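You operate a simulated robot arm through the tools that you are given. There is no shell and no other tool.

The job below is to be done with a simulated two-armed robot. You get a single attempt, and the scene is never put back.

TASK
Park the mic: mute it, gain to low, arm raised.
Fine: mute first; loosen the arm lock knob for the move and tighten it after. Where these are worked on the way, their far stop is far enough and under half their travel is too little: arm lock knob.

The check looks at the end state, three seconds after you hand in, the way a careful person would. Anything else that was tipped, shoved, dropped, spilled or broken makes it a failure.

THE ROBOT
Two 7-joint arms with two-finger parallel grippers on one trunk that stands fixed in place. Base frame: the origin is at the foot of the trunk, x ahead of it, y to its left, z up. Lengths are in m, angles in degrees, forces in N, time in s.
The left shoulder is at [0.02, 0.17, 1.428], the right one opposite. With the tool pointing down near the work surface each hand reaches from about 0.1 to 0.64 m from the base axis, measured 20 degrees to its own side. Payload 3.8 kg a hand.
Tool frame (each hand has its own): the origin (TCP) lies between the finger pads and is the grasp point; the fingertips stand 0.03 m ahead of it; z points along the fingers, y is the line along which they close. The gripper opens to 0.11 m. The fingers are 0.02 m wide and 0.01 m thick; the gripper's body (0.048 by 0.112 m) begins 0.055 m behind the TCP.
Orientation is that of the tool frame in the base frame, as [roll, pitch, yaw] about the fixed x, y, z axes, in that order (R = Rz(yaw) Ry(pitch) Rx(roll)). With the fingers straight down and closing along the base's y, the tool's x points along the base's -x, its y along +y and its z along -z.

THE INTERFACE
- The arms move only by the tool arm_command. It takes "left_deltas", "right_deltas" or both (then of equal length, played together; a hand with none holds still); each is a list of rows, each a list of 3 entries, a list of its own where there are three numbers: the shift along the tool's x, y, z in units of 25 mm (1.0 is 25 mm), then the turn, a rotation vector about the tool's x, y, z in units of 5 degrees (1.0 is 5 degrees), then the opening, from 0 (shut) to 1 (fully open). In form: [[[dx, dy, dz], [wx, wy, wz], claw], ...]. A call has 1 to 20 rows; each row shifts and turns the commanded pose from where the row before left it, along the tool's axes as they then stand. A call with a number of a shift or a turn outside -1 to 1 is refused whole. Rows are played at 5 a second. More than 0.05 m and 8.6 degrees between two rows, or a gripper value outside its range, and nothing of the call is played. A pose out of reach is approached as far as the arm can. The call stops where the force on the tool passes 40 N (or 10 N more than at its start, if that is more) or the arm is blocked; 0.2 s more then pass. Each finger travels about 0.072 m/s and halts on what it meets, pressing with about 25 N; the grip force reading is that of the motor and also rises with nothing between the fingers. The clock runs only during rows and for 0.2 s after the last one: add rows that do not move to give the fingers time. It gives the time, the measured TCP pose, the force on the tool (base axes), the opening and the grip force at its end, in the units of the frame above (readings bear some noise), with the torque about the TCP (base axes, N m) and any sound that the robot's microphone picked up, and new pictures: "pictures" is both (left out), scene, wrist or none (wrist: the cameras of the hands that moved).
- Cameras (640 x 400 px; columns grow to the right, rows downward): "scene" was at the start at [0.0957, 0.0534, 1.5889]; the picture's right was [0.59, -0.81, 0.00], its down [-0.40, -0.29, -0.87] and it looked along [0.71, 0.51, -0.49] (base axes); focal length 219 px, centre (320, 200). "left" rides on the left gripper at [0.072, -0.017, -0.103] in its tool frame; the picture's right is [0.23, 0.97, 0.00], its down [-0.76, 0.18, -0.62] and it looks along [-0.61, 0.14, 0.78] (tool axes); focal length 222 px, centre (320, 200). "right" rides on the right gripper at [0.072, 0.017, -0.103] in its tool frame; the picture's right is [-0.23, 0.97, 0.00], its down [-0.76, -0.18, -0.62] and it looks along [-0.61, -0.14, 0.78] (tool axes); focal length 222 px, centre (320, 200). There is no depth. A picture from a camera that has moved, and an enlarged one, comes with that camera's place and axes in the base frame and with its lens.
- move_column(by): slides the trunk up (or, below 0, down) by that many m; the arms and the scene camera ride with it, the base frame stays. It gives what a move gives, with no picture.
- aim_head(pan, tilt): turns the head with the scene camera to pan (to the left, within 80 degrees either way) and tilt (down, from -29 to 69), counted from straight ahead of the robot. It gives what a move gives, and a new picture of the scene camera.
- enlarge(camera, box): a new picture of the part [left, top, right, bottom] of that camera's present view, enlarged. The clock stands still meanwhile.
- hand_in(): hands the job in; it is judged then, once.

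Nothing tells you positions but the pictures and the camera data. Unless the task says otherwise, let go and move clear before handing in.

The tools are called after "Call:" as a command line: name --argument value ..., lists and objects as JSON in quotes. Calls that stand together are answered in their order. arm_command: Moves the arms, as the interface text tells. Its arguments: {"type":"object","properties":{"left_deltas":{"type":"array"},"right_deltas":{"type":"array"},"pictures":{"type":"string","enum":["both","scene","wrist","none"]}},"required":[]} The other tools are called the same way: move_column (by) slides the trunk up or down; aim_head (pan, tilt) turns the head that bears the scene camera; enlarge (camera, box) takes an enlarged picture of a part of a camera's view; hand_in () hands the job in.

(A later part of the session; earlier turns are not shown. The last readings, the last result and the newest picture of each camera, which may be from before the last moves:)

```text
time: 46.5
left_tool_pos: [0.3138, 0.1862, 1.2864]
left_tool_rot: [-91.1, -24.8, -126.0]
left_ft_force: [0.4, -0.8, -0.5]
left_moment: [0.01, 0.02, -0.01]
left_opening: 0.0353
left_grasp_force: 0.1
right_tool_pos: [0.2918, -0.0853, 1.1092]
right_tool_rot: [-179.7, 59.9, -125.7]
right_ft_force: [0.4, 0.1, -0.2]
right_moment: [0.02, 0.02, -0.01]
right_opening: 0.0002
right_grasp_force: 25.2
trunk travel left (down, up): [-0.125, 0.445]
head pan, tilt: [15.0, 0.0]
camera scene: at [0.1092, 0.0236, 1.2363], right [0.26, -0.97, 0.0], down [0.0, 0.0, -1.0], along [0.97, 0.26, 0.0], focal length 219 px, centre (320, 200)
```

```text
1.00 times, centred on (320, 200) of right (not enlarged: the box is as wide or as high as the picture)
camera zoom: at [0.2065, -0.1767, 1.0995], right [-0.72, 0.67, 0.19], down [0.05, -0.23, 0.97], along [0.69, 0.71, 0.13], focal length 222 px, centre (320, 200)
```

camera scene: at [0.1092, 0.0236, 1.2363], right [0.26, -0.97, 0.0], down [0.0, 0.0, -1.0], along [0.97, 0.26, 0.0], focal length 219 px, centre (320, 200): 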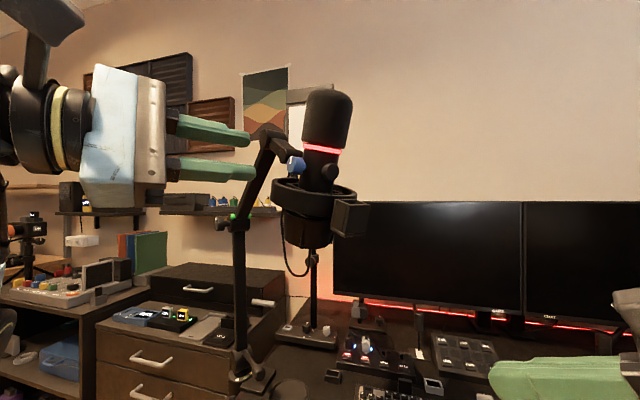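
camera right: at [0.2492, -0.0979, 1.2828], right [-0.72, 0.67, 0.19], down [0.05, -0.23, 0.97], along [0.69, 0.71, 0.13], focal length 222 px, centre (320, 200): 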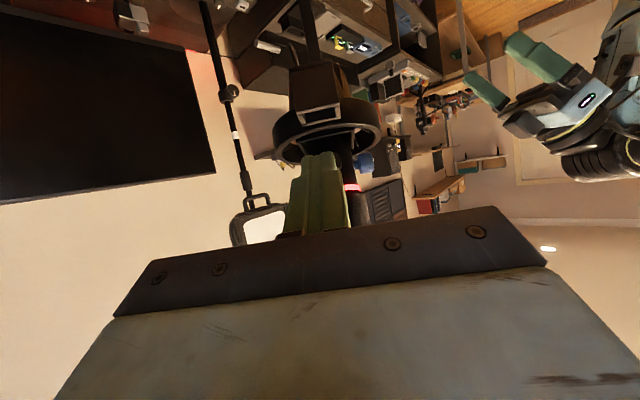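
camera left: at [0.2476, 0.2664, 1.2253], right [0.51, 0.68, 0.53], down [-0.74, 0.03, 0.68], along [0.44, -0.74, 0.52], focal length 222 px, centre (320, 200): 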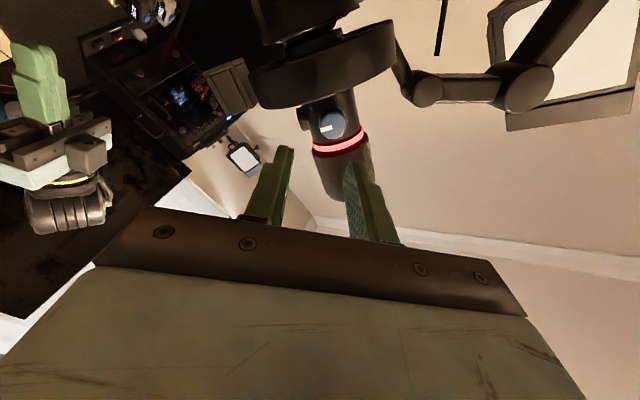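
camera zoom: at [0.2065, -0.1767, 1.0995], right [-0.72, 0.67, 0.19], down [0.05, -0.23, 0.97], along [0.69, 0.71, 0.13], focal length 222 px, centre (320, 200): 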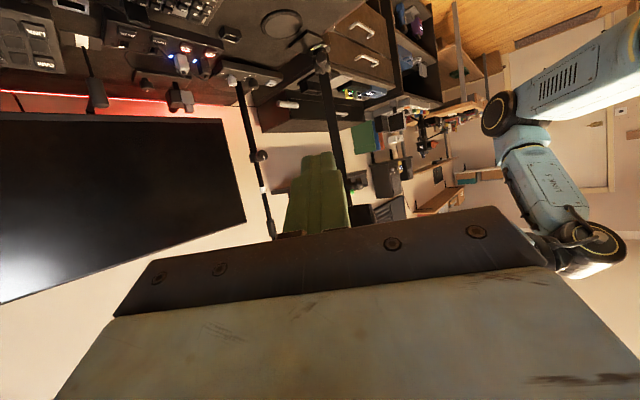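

The cup under the ring ends at about z 1.17, with a cable coming out of its centre and the small box hanging down to about 1.194. I'll level the right hand and open it so its fingers can pass under the cup, one on each side of the cable.

Call:
arm_command --right_deltas '[[[0, 0, 0], [0, -1, 0], 0.5], [[0, 0, 0], [0, -1, 0], 0.5], [[0, 0, 0], [0, -1, 0], 0.5], [[0, 0, 0], [0, -1, 0], 0.5], [[0, 0, 0], [0, -1, 0], 0.5], [[0, 0, 0], [0, -1, 0], 0.5], [[0, 0, 0], [0, 0, 0], 0.5]]'

```text
time: 48.1
left_tool_pos: [0.3131, 0.186, 1.2865]
left_tool_rot: [-91.1, -25.0, -126.0]
left_ft_force: [0.8, -0.2, 0.4]
left_moment: [0.01, -0.01, 0.0]
left_opening: 0.0354
left_grasp_force: 0.0
right_tool_pos: [0.3488, -0.0832, 1.1532]
right_tool_rot: [-107.6, 89.8, -53.6]
right_ft_force: [0.4, 0.7, 0.4]
right_moment: [0.0, -0.03, 0.01]
right_opening: 0.0549
right_grasp_force: 0.0
right hand out of reach, approached as far as the arm can: row 1, 2, 3, 4, 5, 6
trunk travel left (down, up): [-0.125, 0.445]
head pan, tilt: [15.0, 0.0]
camera scene: at [0.1092, 0.0236, 1.2362], right [0.26, -0.97, 0.0], down [0.0, 0.0, -1.0], along [0.97, 0.26, 0.0], focal length 219 px, centre (320, 200)
camera right: at [0.2755, -0.1572, 1.0815], right [-0.79, 0.57, 0.22], down [-0.22, -0.61, 0.76], along [0.57, 0.55, 0.61], focal length 222 px, centre (320, 200)
```

scene: 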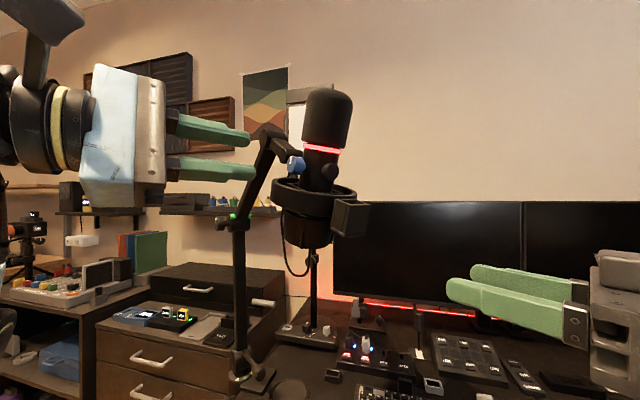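
right: 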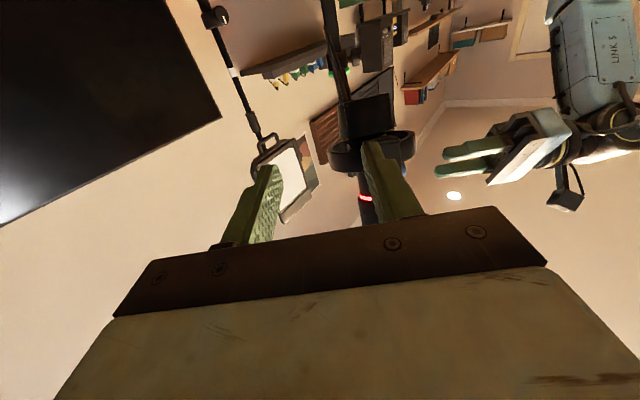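

The right hand is level at z 1.153. I'll shift it sideways into line with the mic and advance most of the way, then check the clearances.

Call:
arm_command --right_deltas '[[[0, 0.8, 0], [0, 0, 0], 0.5], [[0, 0.8, 0.5], [0, 0, 0], 0.5], [[0, 0.57, 0.8], [0, 0, 0], 0.5], [[0.1, 0, 1], [0, 0, 0], 0.5], [[0, 0, 1], [0, 0, 0], 0.5], [[0, 0, 0.7], [0, 0, 0], 0.5], [[0, 0, 0], [0, 0, 0], 0.5]]'

Call:
enlarge --camera "scene" --box '[250, 150, 400, 270]'

Call:
enlarge --camera "right" --box '[220, 60, 440, 220]'

```text
time: 49.7
left_tool_pos: [0.3137, 0.1866, 1.2867]
left_tool_rot: [-91.0, -25.0, -126.0]
left_ft_force: [0.4, 0.2, -0.5]
left_moment: [-0.01, -0.04, -0.01]
left_opening: 0.0347
left_grasp_force: 0.0
right_tool_pos: [0.3777, 0.0301, 1.1599]
right_tool_rot: [-122.0, 89.8, -67.9]
right_ft_force: [0.1, -0.4, -0.6]
right_moment: [0.01, 0.02, -0.01]
right_opening: 0.0552
right_grasp_force: 0.1
right hand out of reach, approached as far as the arm can: row 1, 2
trunk travel left (down, up): [-0.125, 0.445]
head pan, tilt: [15.0, 0.0]
camera scene: at [0.1093, 0.0236, 1.2362], right [0.26, -0.97, 0.0], down [0.0, 0.0, -1.0], along [0.97, 0.26, 0.0], focal length 219 px, centre (320, 200)
camera right: at [0.305, -0.0428, 1.0891], right [-0.79, 0.57, 0.22], down [-0.22, -0.61, 0.76], along [0.57, 0.55, 0.61], focal length 222 px, centre (320, 200)
```

scene: 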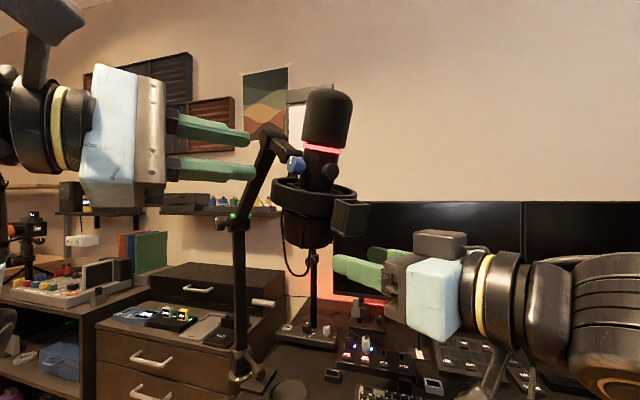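
right: 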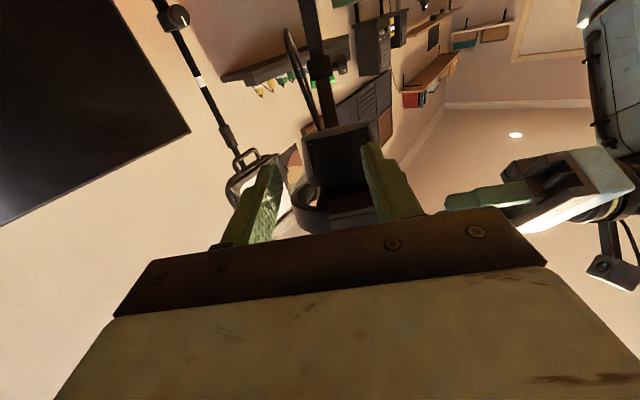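

```text
3.33 times, centred on (325, 210) of scene
camera zoom: at [0.1093, 0.0236, 1.2362], right [0.26, -0.97, 0.0], down [0.0, 0.0, -1.0], along [0.97, 0.26, 0.0], focal length 728 px, centre (303, 167)
```

zoom: 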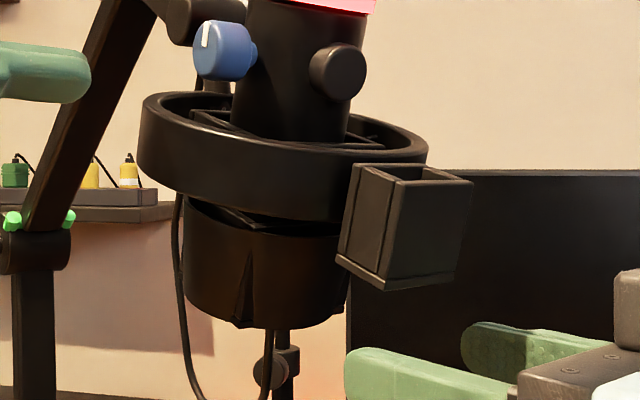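

```text
2.50 times, centred on (330, 140) of right
camera zoom: at [0.305, -0.0428, 1.0891], right [-0.79, 0.57, 0.22], down [-0.22, -0.61, 0.76], along [0.57, 0.55, 0.61], focal length 555 px, centre (295, 350)
```

zoom: 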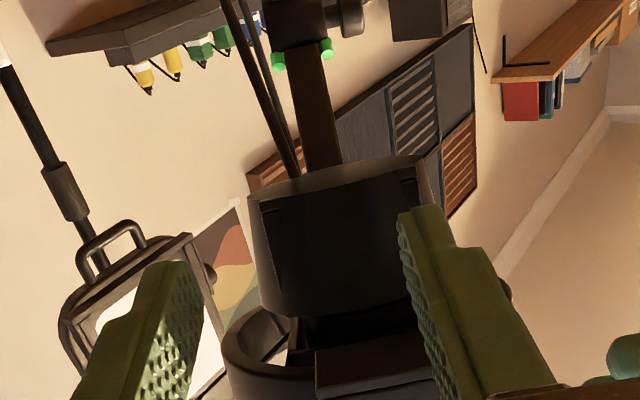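

The hand needs to go 12 mm toward the left and 1 cm lower, then forward under the cup. I'll do that, leaving about a 1 cm gap.

Call:
arm_command --right_deltas '[[[0.45, 0.48, 0], [0, 0, 0], 0.5], [[0, 0, 0.6], [0, 0, 0], 0.5], [[0, 0, 0.6], [0, 0, 0], 0.5], [[0, 0, 0.6], [0, 0, 0], 0.5], [[0, 0, 0.6], [0, 0, 0], 0.5], [[0, 0, 0.6], [0, 0, 0], 0.5], [[0, 0, 0.6], [0, 0, 0], 0.5], [[0, 0, 0], [0, 0, 0], 0.5]]'

Call:
enlarge --camera "scene" --box '[250, 150, 400, 270]'

Call:
enlarge --camera "right" --box '[220, 60, 440, 220]'

```text
time: 51.2
left_tool_pos: [0.3127, 0.183, 1.2876]
left_tool_rot: [-91.2, -25.0, -125.9]
left_ft_force: [-0.1, 0.2, -0.3]
left_moment: [-0.01, 0.01, -0.02]
left_opening: 0.0353
left_grasp_force: 0.1
right_tool_pos: [0.412, 0.0968, 1.1448]
right_tool_rot: [-169.2, 89.7, -115.1]
right_ft_force: [-14.0, -19.7, -16.9]
right_moment: [1.88, -1.12, -0.33]
right_opening: 0.0551
right_grasp_force: 0.0
trunk travel left (down, up): [-0.125, 0.445]
head pan, tilt: [15.0, 0.0]
stopped in row 7 (right hand): the force on the tool passed its limit at 51 N (the readings are from after the stop); the commanded pose is now the measured one
camera scene: at [0.1085, 0.0209, 1.2361], right [0.26, -0.97, 0.0], down [0.0, 0.0, -1.0], along [0.97, 0.26, 0.0], focal length 219 px, centre (320, 200)
camera right: at [0.3395, 0.0229, 1.0744], right [-0.79, 0.57, 0.23], down [-0.22, -0.6, 0.77], along [0.57, 0.56, 0.6], focal length 222 px, centre (320, 200)
```

scene: 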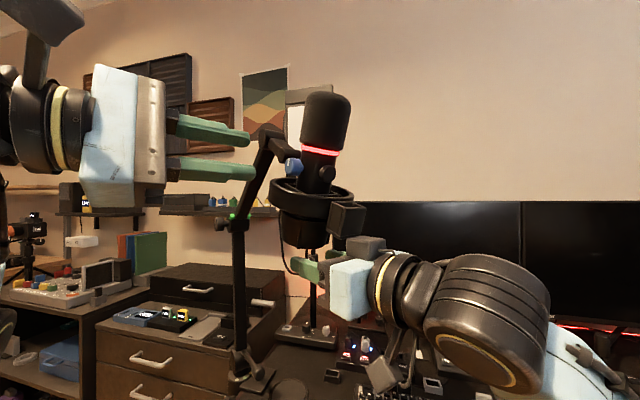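
right: 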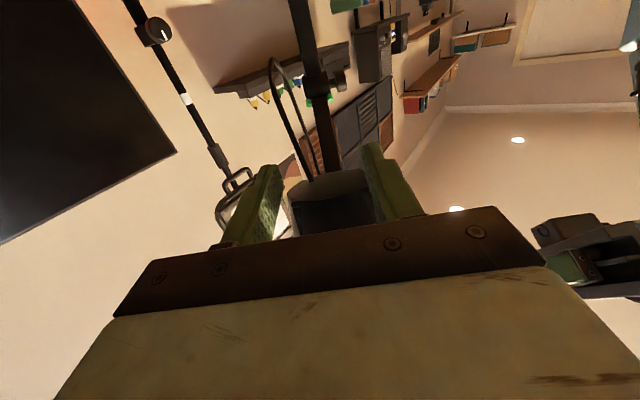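

```text
3.33 times, centred on (325, 210) of scene
camera zoom: at [0.1085, 0.0209, 1.2361], right [0.26, -0.97, 0.0], down [0.0, 0.0, -1.0], along [0.97, 0.26, 0.0], focal length 728 px, centre (303, 167)
```

zoom: 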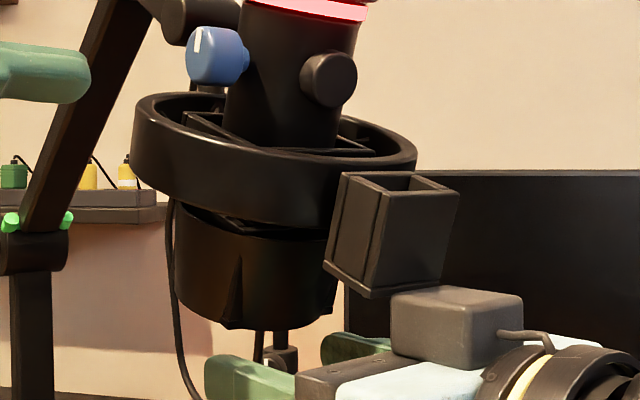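

```text
2.50 times, centred on (330, 140) of right
camera zoom: at [0.3395, 0.0229, 1.0744], right [-0.79, 0.57, 0.23], down [-0.22, -0.6, 0.77], along [0.57, 0.56, 0.6], focal length 555 px, centre (295, 350)
```

zoom: 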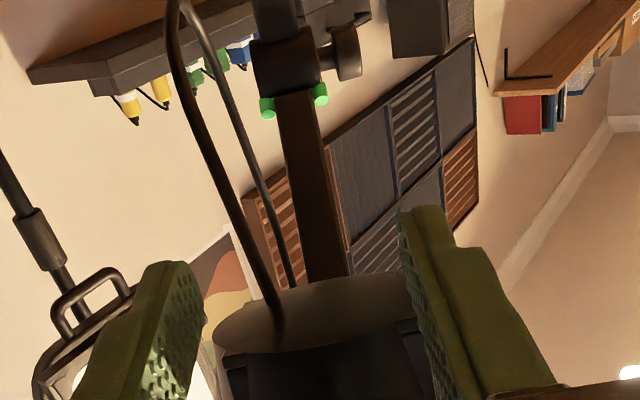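

The housing on top of the right hand ran into the small box on the ring, and the call stopped. I'll back straight off right away and check that everything springs back.

Call:
arm_command --right_deltas '[[[0, 0, -0.4], [0, 0, 0], 0.5], [[0.1, 0, -1], [0, 0, 0], 0.5], [[0.1, 0, -1], [0, 0, 0], 0.5], [[0, 0, 0], [0, 0, 0], 0.5]]'

Call:
enlarge --camera "scene" --box '[250, 150, 400, 270]'

Call:
enlarge --camera "scene" --box '[280, 75, 380, 155]'

```text
time: 52.2
left_tool_pos: [0.3131, 0.1859, 1.2874]
left_tool_rot: [-91.1, -24.9, -126.0]
left_ft_force: [-0.7, -0.3, 0.2]
left_moment: [0.0, -0.01, 0.01]
left_opening: 0.0351
left_grasp_force: 0.1
right_tool_pos: [0.3786, 0.0513, 1.1407]
right_tool_rot: [-154.9, 89.6, -100.7]
right_ft_force: [-1.1, 0.0, 0.9]
right_moment: [-0.03, -0.01, -0.03]
right_opening: 0.0548
right_grasp_force: 0.0
trunk travel left (down, up): [-0.125, 0.445]
head pan, tilt: [15.0, 0.0]
camera scene: at [0.1092, 0.0237, 1.2362], right [0.26, -0.97, 0.0], down [0.0, 0.0, -1.0], along [0.97, 0.26, 0.0], focal length 219 px, centre (320, 200)
camera right: at [0.3059, -0.023, 1.0702], right [-0.79, 0.57, 0.22], down [-0.22, -0.6, 0.77], along [0.57, 0.56, 0.6], focal length 222 px, centre (320, 200)
```

scene: 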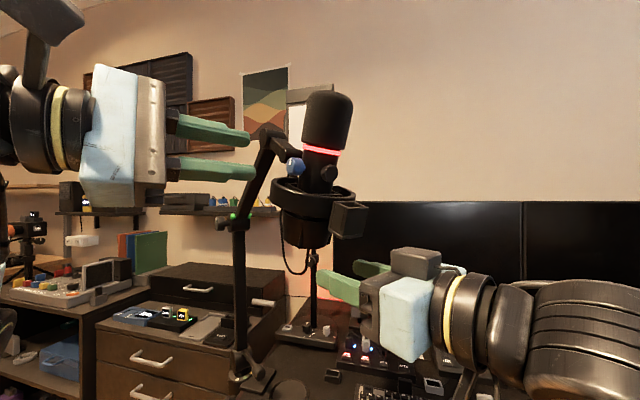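
right: 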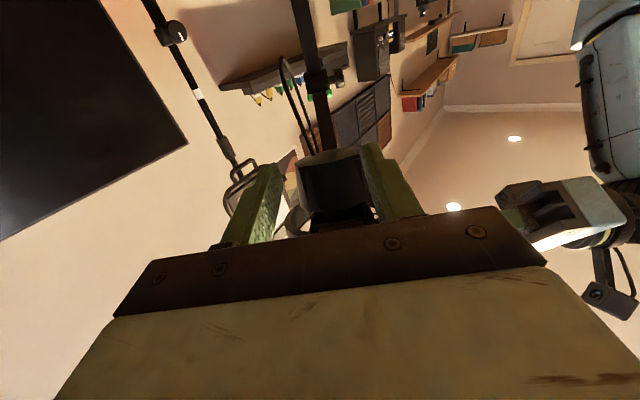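

```text
3.33 times, centred on (325, 210) of scene
camera zoom: at [0.1092, 0.0237, 1.2362], right [0.26, -0.97, 0.0], down [0.0, 0.0, -1.0], along [0.97, 0.26, 0.0], focal length 728 px, centre (303, 167)
```

zoom: 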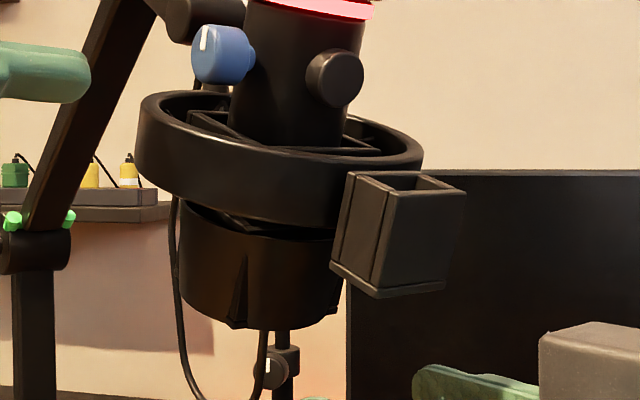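

```text
5.00 times, centred on (330, 115) of scene
camera zoom: at [0.1092, 0.0237, 1.2362], right [0.26, -0.97, 0.0], down [0.0, 0.0, -1.0], along [0.97, 0.26, 0.0], focal length 1093 px, centre (270, 625)
```

zoom: 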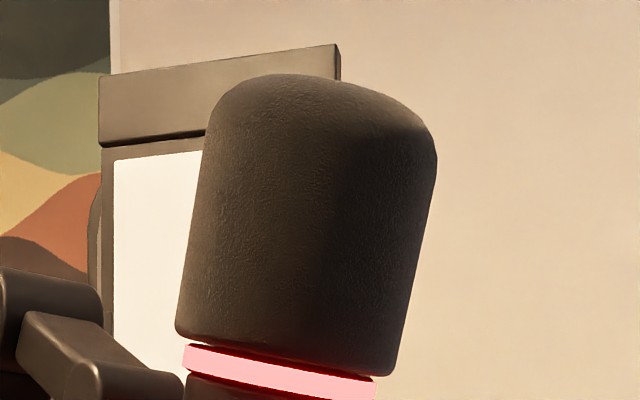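

The mic recovered to within a couple of millimetres. I'll change plan for the support: lower the right hand, pitch the fingers up 45°, and come from underneath so that housing stays well clear of the box.

Call:
arm_command --right_deltas '[[[0.6, 0, -0.5], [0, 0, 0], 0.5], [[0.9, 0, -0.5], [0, 0, 0], 0.5], [[1, 0, 0], [0, 0, 0], 0.5], [[0.7, 0, 0], [0, 0, 0], 0.5], [[0, 0, 0], [0, -1, 0], 0.5], [[0, 0, 0], [0, -1, 0], 0.5], [[0, 0, 0], [0, -1, 0], 0.5], [[0, 0, 0], [0, -1, 0], 0.5], [[0, 0, 0], [0, -1, 0], 0.5], [[0, 0, 0], [0, -1, 0], 0.5], [[0, 0, 0], [0, -1, 0], 0.5], [[0, 0, 0], [0, -1, 0], 0.5], [[0, 0, 0], [0, -1, 0], 0.5], [[0, 0, 0], [0, 0, 0], 0.5]]'

```text
time: 55.2
left_tool_pos: [0.3137, 0.1862, 1.2868]
left_tool_rot: [-91.1, -25.0, -126.0]
left_ft_force: [-1.2, -0.4, 0.0]
left_moment: [0.03, 0.02, -0.02]
left_opening: 0.0351
left_grasp_force: 0.1
right_tool_pos: [0.3626, 0.0308, 1.0622]
right_tool_rot: [-0.2, 45.3, 54.0]
right_ft_force: [-0.2, 0.1, 0.0]
right_moment: [-0.02, 0.03, 0.03]
right_opening: 0.055
right_grasp_force: 0.0
trunk travel left (down, up): [-0.125, 0.445]
head pan, tilt: [15.0, 0.0]
camera scene: at [0.1092, 0.0236, 1.2362], right [0.26, -0.97, 0.0], down [0.0, 0.0, -1.0], along [0.97, 0.26, 0.0], focal length 219 px, centre (320, 200)
camera right: at [0.3382, 0.0222, 0.9385], right [-0.88, 0.44, 0.16], down [-0.43, -0.9, 0.1], along [0.19, 0.02, 0.98], focal length 222 px, centre (320, 200)
```

scene: 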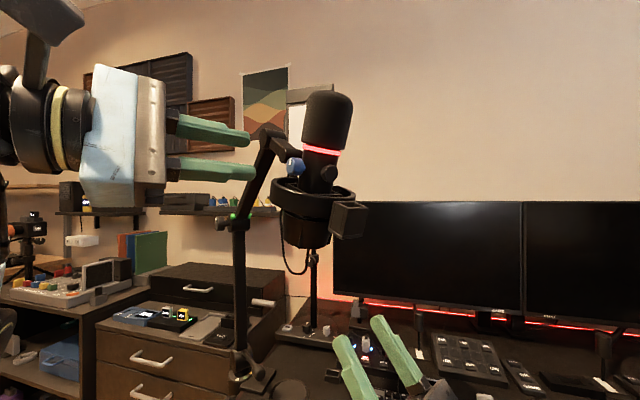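
right: 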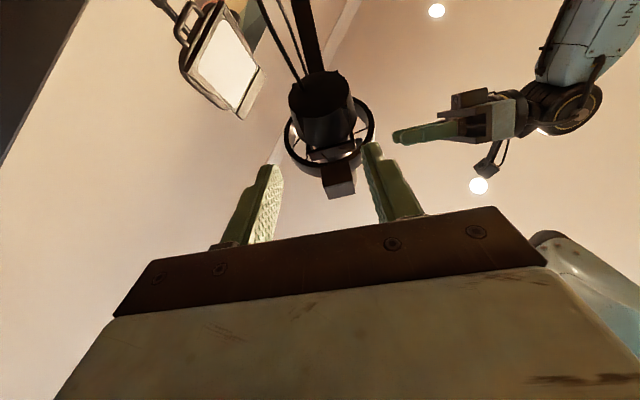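

That gives a view from straight below. I'll zoom in on the cup and cable.

Call:
enlarge --camera "right" --box '[240, 0, 420, 210]'

Call:
enlarge --camera "right" --box '[260, 0, 360, 62]'

```text
1.90 times, centred on (330, 105) of right
camera zoom: at [0.3382, 0.0222, 0.9385], right [-0.88, 0.44, 0.16], down [-0.43, -0.9, 0.1], along [0.19, 0.02, 0.98], focal length 423 px, centre (301, 381)
```

zoom: 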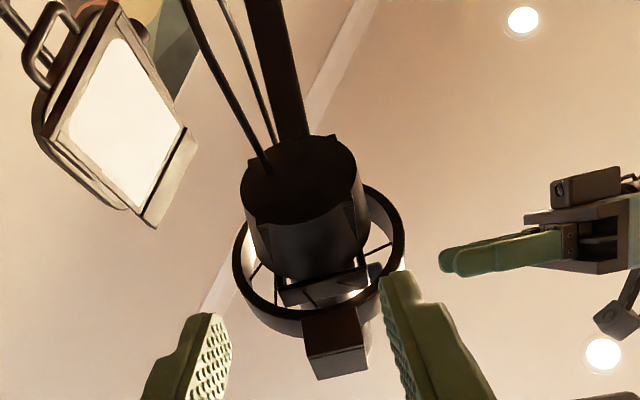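

```text
6.40 times, centred on (310, 31) of right
camera zoom: at [0.3382, 0.0222, 0.9385], right [-0.88, 0.44, 0.16], down [-0.43, -0.9, 0.1], along [0.19, 0.02, 0.98], focal length 1422 px, centre (384, 1282)
```

zoom: 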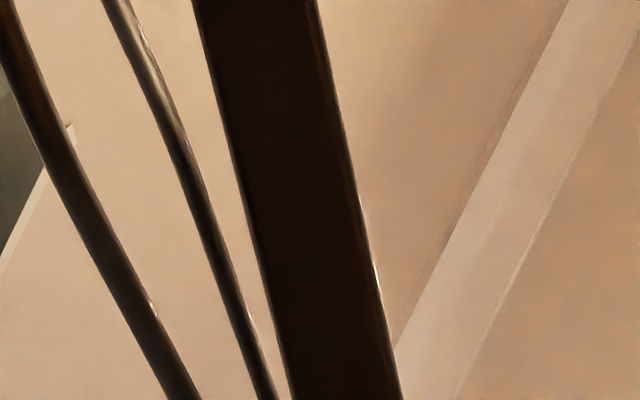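

The cable leaves the cup slightly to the right of centre, so fingers 4 cm apart will pass it. I'll move up to just below the cup.

Call:
arm_command --right_deltas '[[[0.12, 0, 0.97], [0, 0, 0], 0.37], [[0.12, 0, 0.97], [0, 0, 0], 0.37], [[0.12, 0, 0.97], [0, 0, 0], 0.37], [[0.12, 0, 0.97], [0, 0, 0], 0.37], [[0.12, 0, 0.6], [0, 0, 0], 0.37], [[0, 0, 0], [0, 0, 0], 0.37]]'

Call:
enlarge --camera "right" --box '[240, 20, 420, 230]'

Call:
enlarge --camera "scene" --box '[250, 150, 400, 270]'

```text
time: 56.6
left_tool_pos: [0.3132, 0.1854, 1.2871]
left_tool_rot: [-91.1, -25.0, -125.9]
left_ft_force: [0.2, 0.2, -0.2]
left_moment: [0.0, 0.02, 0.03]
left_opening: 0.0353
left_grasp_force: 0.1
right_tool_pos: [0.4152, 0.1054, 1.1306]
right_tool_rot: [-0.3, 45.4, 53.9]
right_ft_force: [0.6, -0.5, 0.3]
right_moment: [0.02, 0.0, 0.02]
right_opening: 0.0408
right_grasp_force: 0.0
trunk travel left (down, up): [-0.125, 0.445]
head pan, tilt: [15.0, 0.0]
camera scene: at [0.1092, 0.0236, 1.2362], right [0.26, -0.97, 0.0], down [0.0, 0.0, -1.0], along [0.97, 0.26, 0.0], focal length 219 px, centre (320, 200)
camera right: at [0.391, 0.0963, 1.0069], right [-0.88, 0.44, 0.16], down [-0.43, -0.9, 0.11], along [0.19, 0.02, 0.98], focal length 222 px, centre (320, 200)
```

scene: 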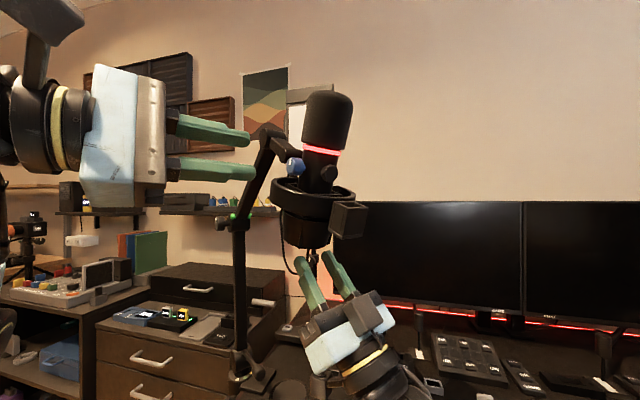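
right: 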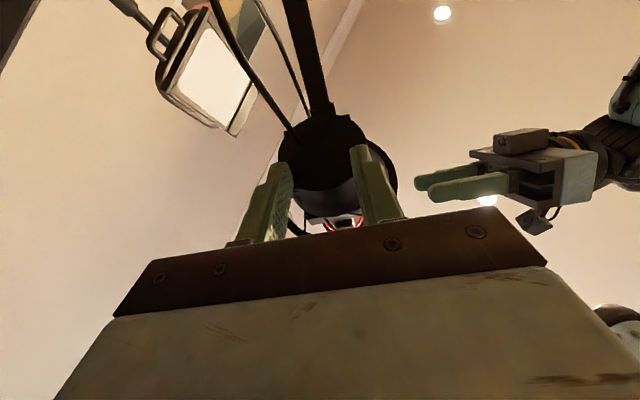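

```text
1.90 times, centred on (330, 125) of right
camera zoom: at [0.391, 0.0963, 1.0069], right [-0.88, 0.44, 0.16], down [-0.43, -0.9, 0.11], along [0.19, 0.02, 0.98], focal length 423 px, centre (301, 343)
```

zoom: 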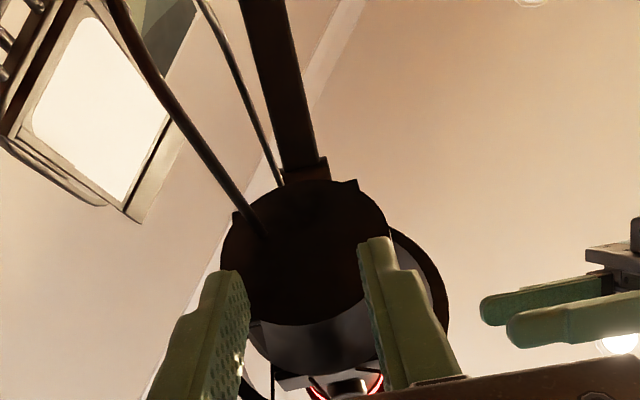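

```text
3.33 times, centred on (325, 210) of scene
camera zoom: at [0.1092, 0.0236, 1.2362], right [0.26, -0.97, 0.0], down [0.0, 0.0, -1.0], along [0.97, 0.26, 0.0], focal length 728 px, centre (303, 167)
```

zoom: 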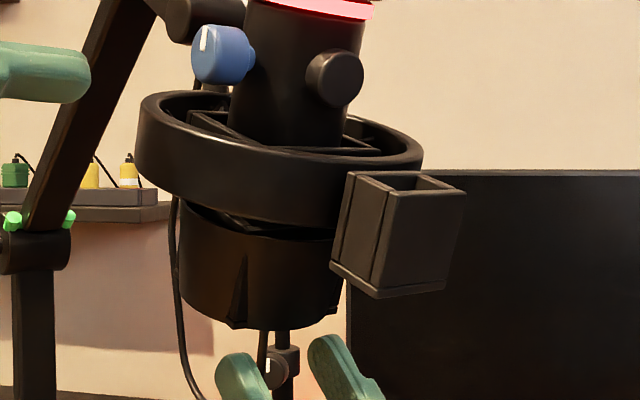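

The right hand is in position as a safety support just under the cup. Now I'll roll the left wrist back while it stays clear of the mic.

Call:
arm_command --left_deltas '[[[0, 0, 0], [0, 0, 1], 0.32], [[0, 0, 0], [0, 0, 1], 0.32], [[0, 0, 0], [0, 0, 1], 0.32], [[0, 0, 0], [0, 0, 1], 0.32], [[0, 0, 0], [0, 0, 1], 0.32], [[0, 0, 0], [0, 0, 1], 0.32], [[0, 0, 0], [0, 0, 1], 0.32], [[0, 0, 0], [0, 0, 1], 0.32], [[0, 0, 0], [0, 0, 1], 0.32], [[0, 0, 0], [0, 0, 1], 0.32], [[0, 0, 0], [0, 0, 1], 0.32], [[0, 0, 0], [0, 0, 1], 0.32], [[0, 0, 0], [0, 0, 1], 0.32], [[0, 0, 0], [0, 0, 1], 0.32], [[0, 0, 0], [0, 0, 1], 0.32], [[0, 0, 0], [0, 0, 1], 0.32], [[0, 0, 0], [0, 0, 1], 0.32], [[0, 0, 0], [0, 0, 1], 0.32], [[0, 0, 0], [0, 0, 1], 0.32], [[0, 0, 0], [0, 0, 1], 0.32]]' --pictures "none"

Call:
arm_command --left_deltas '[[[0, 0, 0], [0, 0, 1], 0.6], [[0, 0, 0], [0, 0, 1], 0.6], [[0, 0, 0], [0, 0, 1], 0.6], [[0, 0, 0], [0, 0, 0], 0.6]]' --pictures "none"

```text
time: 60.8
left_tool_pos: [0.3138, 0.1867, 1.2879]
left_tool_rot: [-93.9, 75.2, -130.3]
left_ft_force: [0.2, -0.3, -1.0]
left_moment: [-0.05, 0.02, -0.02]
left_opening: 0.0353
left_grasp_force: 0.0
right_tool_pos: [0.4166, 0.1044, 1.1304]
right_tool_rot: [-0.2, 45.4, 54.0]
right_ft_force: [-0.4, -0.2, 0.4]
right_moment: [-0.02, 0.0, 0.03]
right_opening: 0.0405
right_grasp_force: 0.1
trunk travel left (down, up): [-0.125, 0.445]
head pan, tilt: [15.0, 0.0]
```

```text
time: 61.8
left_tool_pos: [0.3131, 0.1863, 1.2862]
left_tool_rot: [174.6, 89.0, 138.3]
left_ft_force: [0.7, 0.3, -0.6]
left_moment: [0.01, -0.02, 0.0]
left_opening: 0.0662
left_grasp_force: 0.0
right_tool_pos: [0.416, 0.1044, 1.1313]
right_tool_rot: [-0.2, 45.5, 53.9]
right_ft_force: [0.2, 0.3, -0.3]
right_moment: [-0.02, 0.01, -0.01]
right_opening: 0.0407
right_grasp_force: 0.0
trunk travel left (down, up): [-0.125, 0.445]
head pan, tilt: [15.0, 0.0]
```

Left wrist is level again. I'll slide it sideways, parallel to the boom's plane, toward the elbow lock knob.

Call:
arm_command --left_deltas '[[[0.3, 0.95, 0], [0, 0, 0], 0.6], [[0.3, 0.95, 0], [0, 0, 0], 0.6], [[0.3, 0.95, 0], [0, 0, 0], 0.6], [[0.3, 0.95, 0], [0, 0, 0], 0.6], [[0.3, 0.95, 0], [0, 0, 0], 0.6], [[0.3, 0.95, 0], [0, 0, 0], 0.6], [[0.3, 0.95, 0], [0, 0, 0], 0.6], [[0.3, 0.95, 0], [0, 0, 0], 0.6], [[0.3, 0.95, 0], [0, 0, 0], 0.6], [[0.3, 0.95, 0], [0, 0, 0], 0.6], [[0.3, 0.95, 0], [0, 0, 0], 0.6], [[0.3, 0.95, 0], [0, 0, 0], 0.6], [[0.3, 0.95, 0], [0, 0, 0], 0.6], [[0.3, 0.95, 0], [0, 0, 0], 0.6], [[0, 0, 0], [0, 0, 0], 0.6]]' --pictures "wrist"

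Call:
aim_head --pan 38 --tilt 5

```text
time: 65.0
left_tool_pos: [0.4163, 0.3285, 1.2331]
left_tool_rot: [-178.9, 89.0, 144.5]
left_ft_force: [-0.7, 0.4, 0.0]
left_moment: [0.02, 0.01, -0.01]
left_opening: 0.0661
left_grasp_force: 0.1
left hand out of reach, approached as far as the arm can: row 8, 9, 10, 11, 12, 13, 14
right_tool_pos: [0.4158, 0.1043, 1.1304]
right_tool_rot: [-0.1, 45.4, 54.0]
right_ft_force: [-1.0, -0.3, -0.1]
right_moment: [0.01, 0.0, -0.01]
right_opening: 0.0405
right_grasp_force: 0.1
trunk travel left (down, up): [-0.125, 0.445]
head pan, tilt: [15.0, 0.0]
camera left: at [0.3219, 0.3757, 1.162], right [0.57, 0.79, -0.23], down [-0.38, 0.51, 0.77], along [0.72, -0.36, 0.59], focal length 222 px, centre (320, 200)
```

left: 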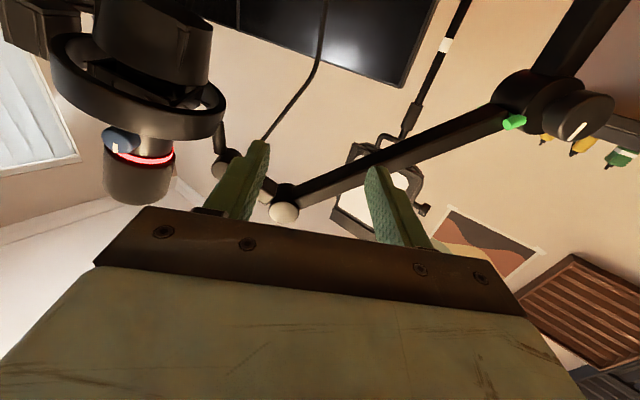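

```text
time: 65.9
left_tool_pos: [0.4162, 0.3273, 1.2319]
left_tool_rot: [-179.0, 88.9, 144.6]
left_ft_force: [-0.5, -0.2, -0.1]
left_moment: [0.02, 0.0, 0.02]
left_opening: 0.0662
left_grasp_force: 0.0
right_tool_pos: [0.4174, 0.1045, 1.1309]
right_tool_rot: [-0.2, 45.3, 54.0]
right_ft_force: [-0.3, 0.1, 0.8]
right_moment: [0.0, 0.0, -0.01]
right_opening: 0.0407
right_grasp_force: 0.1
trunk travel left (down, up): [-0.125, 0.445]
head pan, tilt: [38.0, 5.0]
camera scene: at [0.0947, 0.0568, 1.2283], right [0.62, -0.79, 0.0], down [-0.07, -0.05, -1.0], along [0.79, 0.61, -0.09], focal length 219 px, centre (320, 200)
```

scene: 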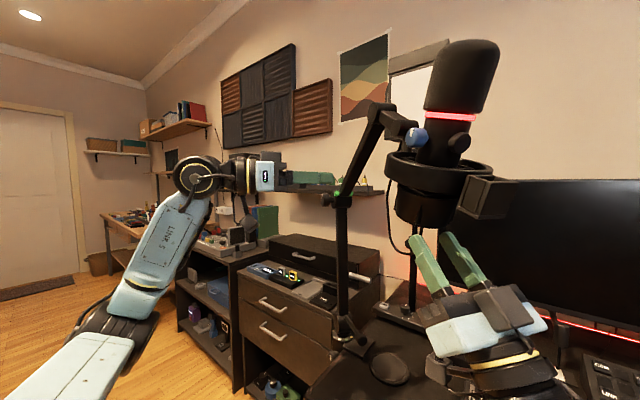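

The left hand runs into a joint limit in this wrist roll. I'll roll it 90° the other way (which also suits turning) and then continue sliding.

Call:
arm_command --left_deltas '[[[0, 0, 0], [0, 0, -1], 0.6], [[0, 0, 0], [0, 0, -1], 0.6], [[0, 0, 0], [0, 0, -1], 0.6], [[0, 0, 0], [0, 0, -1], 0.6], [[0, 0, 0], [0, 0, -1], 0.6], [[0, 0, 0], [0, 0, -1], 0.6], [[0, 0, 0], [0, 0, -1], 0.6], [[0, 0, 0], [0, 0, -1], 0.6], [[0, 0, 0], [0, 0, -1], 0.6], [[0, 0, 0], [0, 0, -1], 0.6], [[0, 0, 0], [0, 0, -1], 0.6], [[0, 0, 0], [0, 0, -1], 0.6], [[0, 0, 0], [0, 0, -1], 0.6], [[0, 0, 0], [0, 0, -1], 0.6], [[0, 0, 0], [0, 0, -1], 0.6], [[0, 0, 0], [0, 0, -1], 0.6], [[0, 0, 0], [0, 0, -1], 0.6], [[0, 0, 0], [0, 0, -1], 0.6]]' --pictures "none"

Call:
arm_command --left_deltas '[[[-0.97, 0.33, 0], [0, 0, 0], 0.6], [[-0.97, 0.33, 0], [0, 0, 0], 0.6], [[-0.97, 0.33, 0], [0, 0, 0], 0.6], [[-0.97, 0.33, 0], [0, 0, 0], 0.6], [[0, 0, 0], [0, 0, 0], 0.6]]'

```text
time: 69.7
left_tool_pos: [0.4164, 0.3281, 1.2324]
left_tool_rot: [-90.9, -0.1, -126.5]
left_ft_force: [0.2, -0.9, -0.5]
left_moment: [0.01, 0.01, 0.0]
left_opening: 0.0658
left_grasp_force: 0.1
right_tool_pos: [0.416, 0.1049, 1.1295]
right_tool_rot: [-0.3, 45.4, 53.9]
right_ft_force: [-0.7, -0.9, 0.1]
right_moment: [-0.01, -0.01, -0.01]
right_opening: 0.0407
right_grasp_force: 0.0
trunk travel left (down, up): [-0.125, 0.445]
head pan, tilt: [38.0, 5.0]
```

```text
time: 70.9
left_tool_pos: [0.4743, 0.4068, 1.2006]
left_tool_rot: [-91.1, 0.0, -126.5]
left_ft_force: [0.4, -0.2, 0.7]
left_moment: [0.0, 0.0, -0.01]
left_opening: 0.0663
left_grasp_force: 0.0
right_tool_pos: [0.415, 0.1047, 1.1305]
right_tool_rot: [-0.1, 45.3, 54.0]
right_ft_force: [-1.1, 0.7, -0.1]
right_moment: [0.04, -0.01, 0.03]
right_opening: 0.0406
right_grasp_force: 0.1
trunk travel left (down, up): [-0.125, 0.445]
head pan, tilt: [38.0, 5.0]
camera scene: at [0.0947, 0.0569, 1.2283], right [0.62, -0.79, 0.0], down [-0.07, -0.05, -1.0], along [0.79, 0.61, -0.09], focal length 219 px, centre (320, 200)
camera left: at [0.3484, 0.409, 1.2202], right [-0.15, -0.17, -0.97], down [-0.05, 0.98, -0.17], along [0.99, 0.03, -0.15], focal length 222 px, centre (320, 200)
```

scene: 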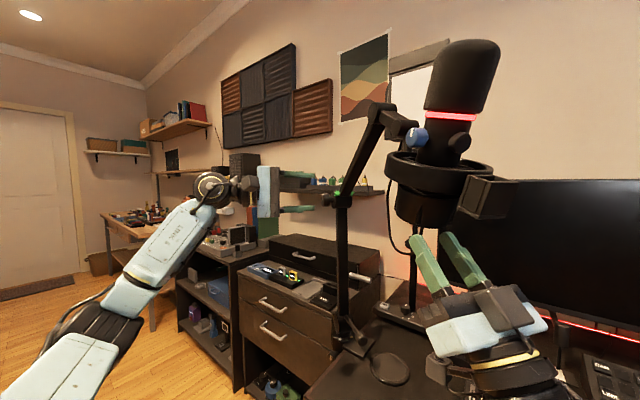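
left: 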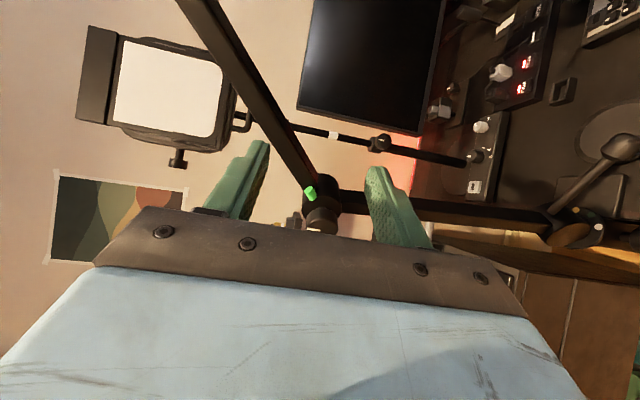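

This roll works, and the knob is visible between the fingers. I'll zoom in to locate it.

Call:
enlarge --camera "left" --box '[260, 160, 380, 240]'

Call:
enlarge --camera "scene" --box '[250, 140, 370, 240]'

```text
5.00 times, centred on (320, 200) of left
camera zoom: at [0.3484, 0.409, 1.2202], right [-0.15, -0.17, -0.97], down [-0.05, 0.98, -0.17], along [0.99, 0.03, -0.15], focal length 1111 px, centre (320, 200)
```

zoom: 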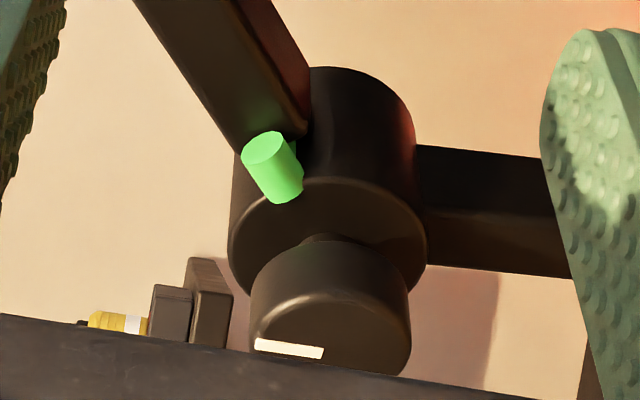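

```text
4.00 times, centred on (310, 190) of scene
camera zoom: at [0.0947, 0.0569, 1.2283], right [0.62, -0.79, 0.0], down [-0.07, -0.05, -1.0], along [0.79, 0.61, -0.09], focal length 874 px, centre (360, 240)
```

zoom: 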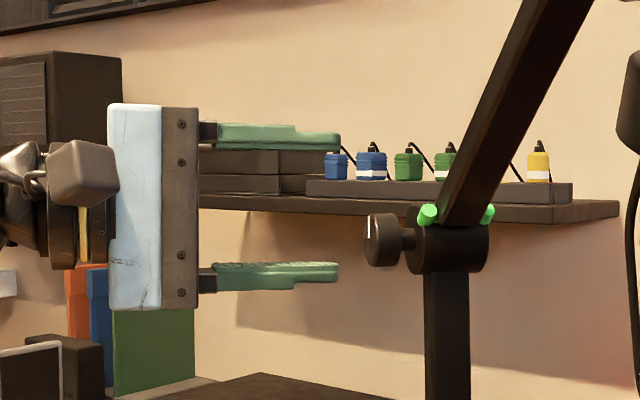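

The lock knob's face is at about (0.62, 0.45, 1.17), 4 cm across, pointer straight up. I'll bring the left hand onto its axis, about 7 cm short of the grasp.

Call:
arm_command --left_deltas '[[[-0.985, 0.236, 0.076], [0, 0, 0], 0.6], [[-0.985, 0.236, 0.076], [0, 0, 0], 0.6], [[-0.985, 0.236, 0.076], [0, 0, 0], 0.6], [[-0.985, 0.236, 0.076], [0, 0, 0], 0.6], [[-0.985, 0.236, 0.076], [0, 0, 0], 0.6], [[0, 0, 0], [0, 0, 0], 0.6]]'

Call:
enlarge --camera "left" --box '[220, 60, 420, 220]'

Call:
enlarge --camera "scene" --box '[270, 150, 390, 250]'

```text
time: 72.3
left_tool_pos: [0.5535, 0.4984, 1.1698]
left_tool_rot: [-91.0, 0.0, -126.4]
left_ft_force: [1.1, -0.2, 0.6]
left_moment: [0.01, 0.03, 0.05]
left_opening: 0.0659
left_grasp_force: 0.0
right_tool_pos: [0.4167, 0.1038, 1.1291]
right_tool_rot: [-0.2, 45.5, 54.0]
right_ft_force: [0.1, -0.1, -0.2]
right_moment: [-0.01, -0.03, -0.01]
right_opening: 0.0409
right_grasp_force: 0.1
trunk travel left (down, up): [-0.125, 0.445]
head pan, tilt: [38.0, 5.0]
camera scene: at [0.0947, 0.0569, 1.2283], right [0.62, -0.79, 0.0], down [-0.07, -0.05, -1.0], along [0.79, 0.61, -0.09], focal length 219 px, centre (320, 200)
camera left: at [0.4277, 0.5008, 1.1889], right [-0.15, -0.17, -0.97], down [-0.05, 0.98, -0.17], along [0.99, 0.02, -0.16], focal length 222 px, centre (320, 200)
```

scene: 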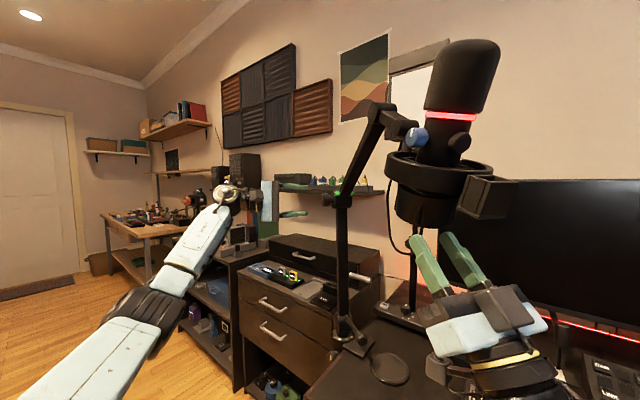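
left: 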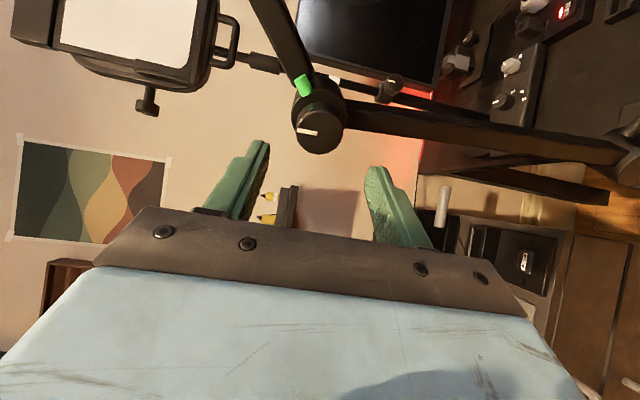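

```text
2.50 times, centred on (320, 140) of left
camera zoom: at [0.4277, 0.5008, 1.1889], right [-0.15, -0.17, -0.97], down [-0.05, 0.98, -0.17], along [0.99, 0.02, -0.16], focal length 555 px, centre (320, 350)
```

zoom: 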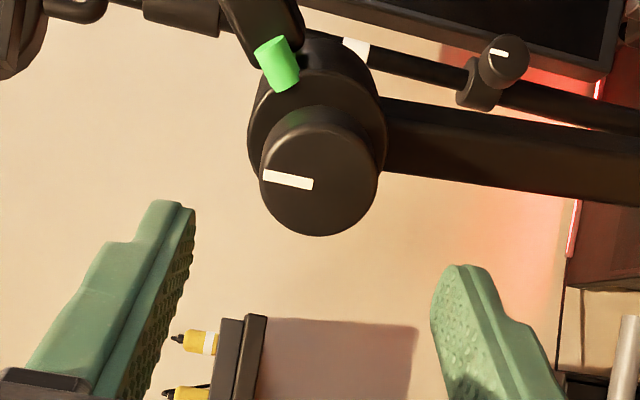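

```text
4.00 times, centred on (330, 200) of scene
camera zoom: at [0.0947, 0.0569, 1.2283], right [0.62, -0.79, 0.0], down [-0.07, -0.05, -1.0], along [0.79, 0.61, -0.09], focal length 874 px, centre (280, 200)
```

zoom: 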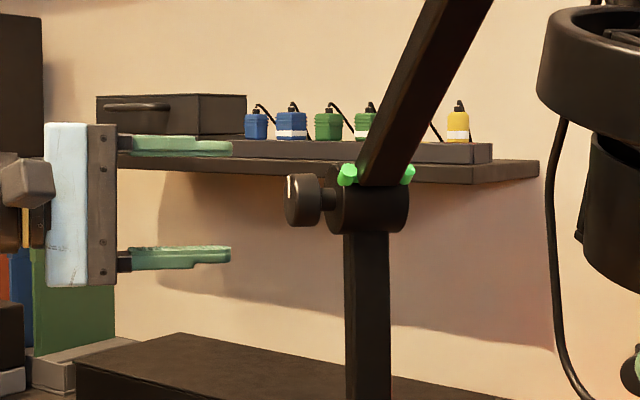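

Alignment with the lock knob is within about 1 mm. I'll move forward to straddle it, and raise the right-hand support a little closer under the cup.

Call:
arm_command --left_deltas '[[[0, 0, 0.9], [0, 0, 0], 0.6], [[0, 0, 0.9], [0, 0, 0], 0.6], [[0, 0, 0.5], [0, 0, 0], 0.6], [[0, 0, 0.4], [0, 0, 0], 0.6], [[0, 0, 0], [0, 0, 0], 0.6]]' --right_deltas '[[[-0.11, 0, 0.11], [0, 0, 0], 0.37], [[-0.11, 0, 0.11], [0, 0, 0], 0.37], [[0, 0, 0], [0, 0, 0], 0.37], [[0, 0, 0], [0, 0, 0], 0.37], [[0, 0, 0], [0, 0, 0], 0.37]]'

Call:
enlarge --camera "left" --box '[220, 60, 420, 220]'

Call:
enlarge --camera "scene" --box '[270, 150, 390, 250]'

Call:
enlarge --camera "scene" --box '[370, 130, 530, 300]'

```text
time: 73.5
left_tool_pos: [0.6075, 0.458, 1.169]
left_tool_rot: [-91.0, -0.1, -126.5]
left_ft_force: [-0.1, 0.0, -0.5]
left_moment: [-0.03, 0.02, -0.02]
left_opening: 0.0659
left_grasp_force: 0.1
right_tool_pos: [0.4167, 0.1053, 1.1388]
right_tool_rot: [-0.2, 45.5, 53.9]
right_ft_force: [-0.3, 0.5, -4.6]
right_moment: [-0.11, -0.05, -0.02]
right_opening: 0.041
right_grasp_force: 0.2
trunk travel left (down, up): [-0.125, 0.445]
head pan, tilt: [38.0, 5.0]
camera scene: at [0.0949, 0.0569, 1.2282], right [0.62, -0.79, 0.0], down [-0.07, -0.05, -1.0], along [0.79, 0.61, -0.09], focal length 219 px, centre (320, 200)
camera right: at [0.391, 0.096, 1.0145], right [-0.88, 0.44, 0.16], down [-0.43, -0.9, 0.11], along [0.19, 0.03, 0.98], focal length 222 px, centre (320, 200)
camera left: at [0.4819, 0.4607, 1.1877], right [-0.15, -0.17, -0.97], down [-0.05, 0.98, -0.17], along [0.99, 0.02, -0.16], focal length 222 px, centre (320, 200)
```

scene: 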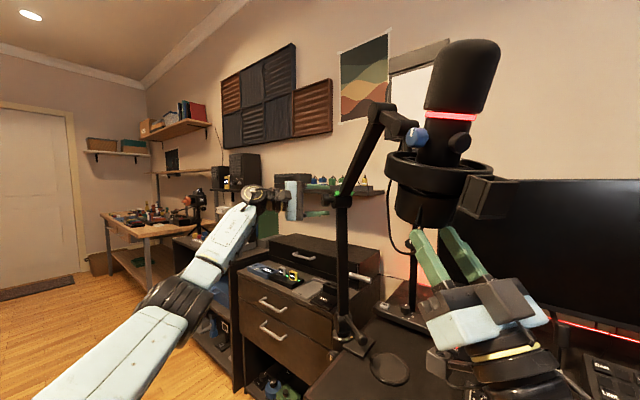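
right: 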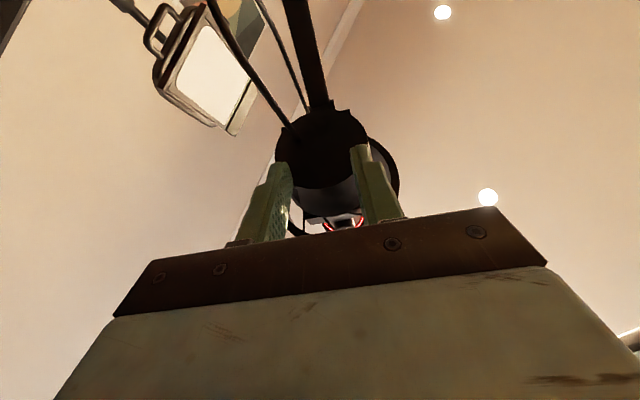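
left: 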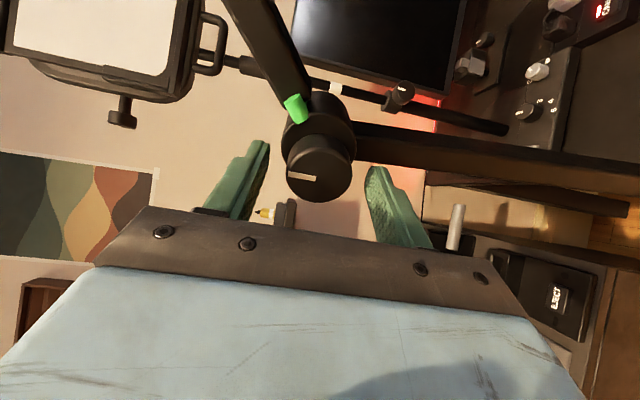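

```text
2.50 times, centred on (320, 140) of left
camera zoom: at [0.4819, 0.4607, 1.1877], right [-0.15, -0.17, -0.97], down [-0.05, 0.98, -0.17], along [0.99, 0.02, -0.16], focal length 555 px, centre (320, 350)
```

zoom: 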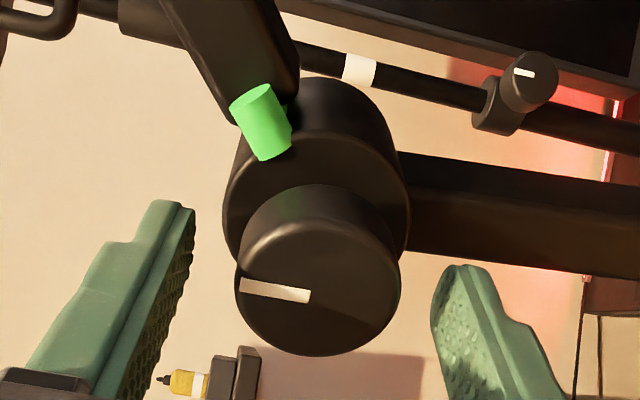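

```text
4.00 times, centred on (330, 200) of scene
camera zoom: at [0.0949, 0.0569, 1.2282], right [0.62, -0.79, 0.0], down [-0.07, -0.05, -1.0], along [0.79, 0.61, -0.09], focal length 874 px, centre (280, 200)
```

zoom: 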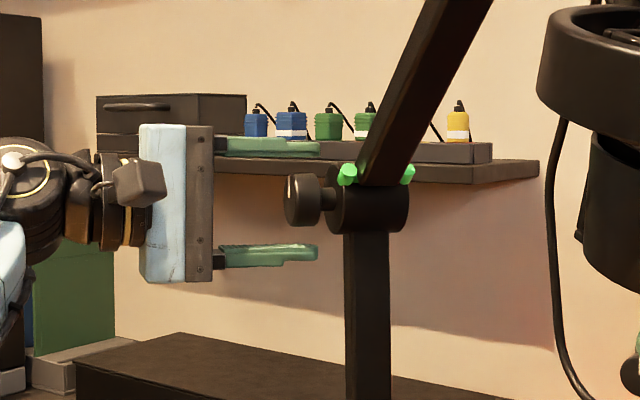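

```text
2.35 times, centred on (450, 215) of scene
camera zoom: at [0.0949, 0.0569, 1.2282], right [0.62, -0.79, 0.0], down [-0.07, -0.05, -1.0], along [0.79, 0.61, -0.09], focal length 514 px, centre (14, 165)
```

zoom: 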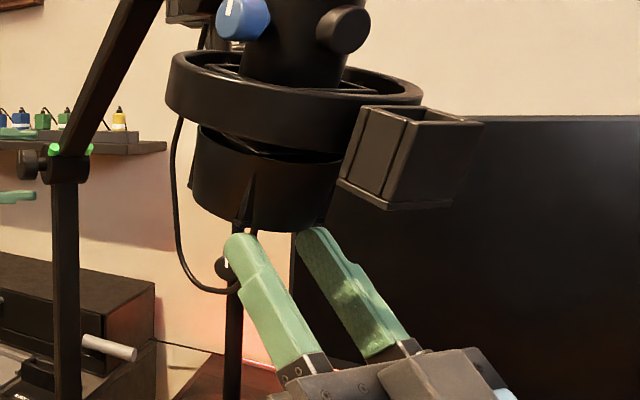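

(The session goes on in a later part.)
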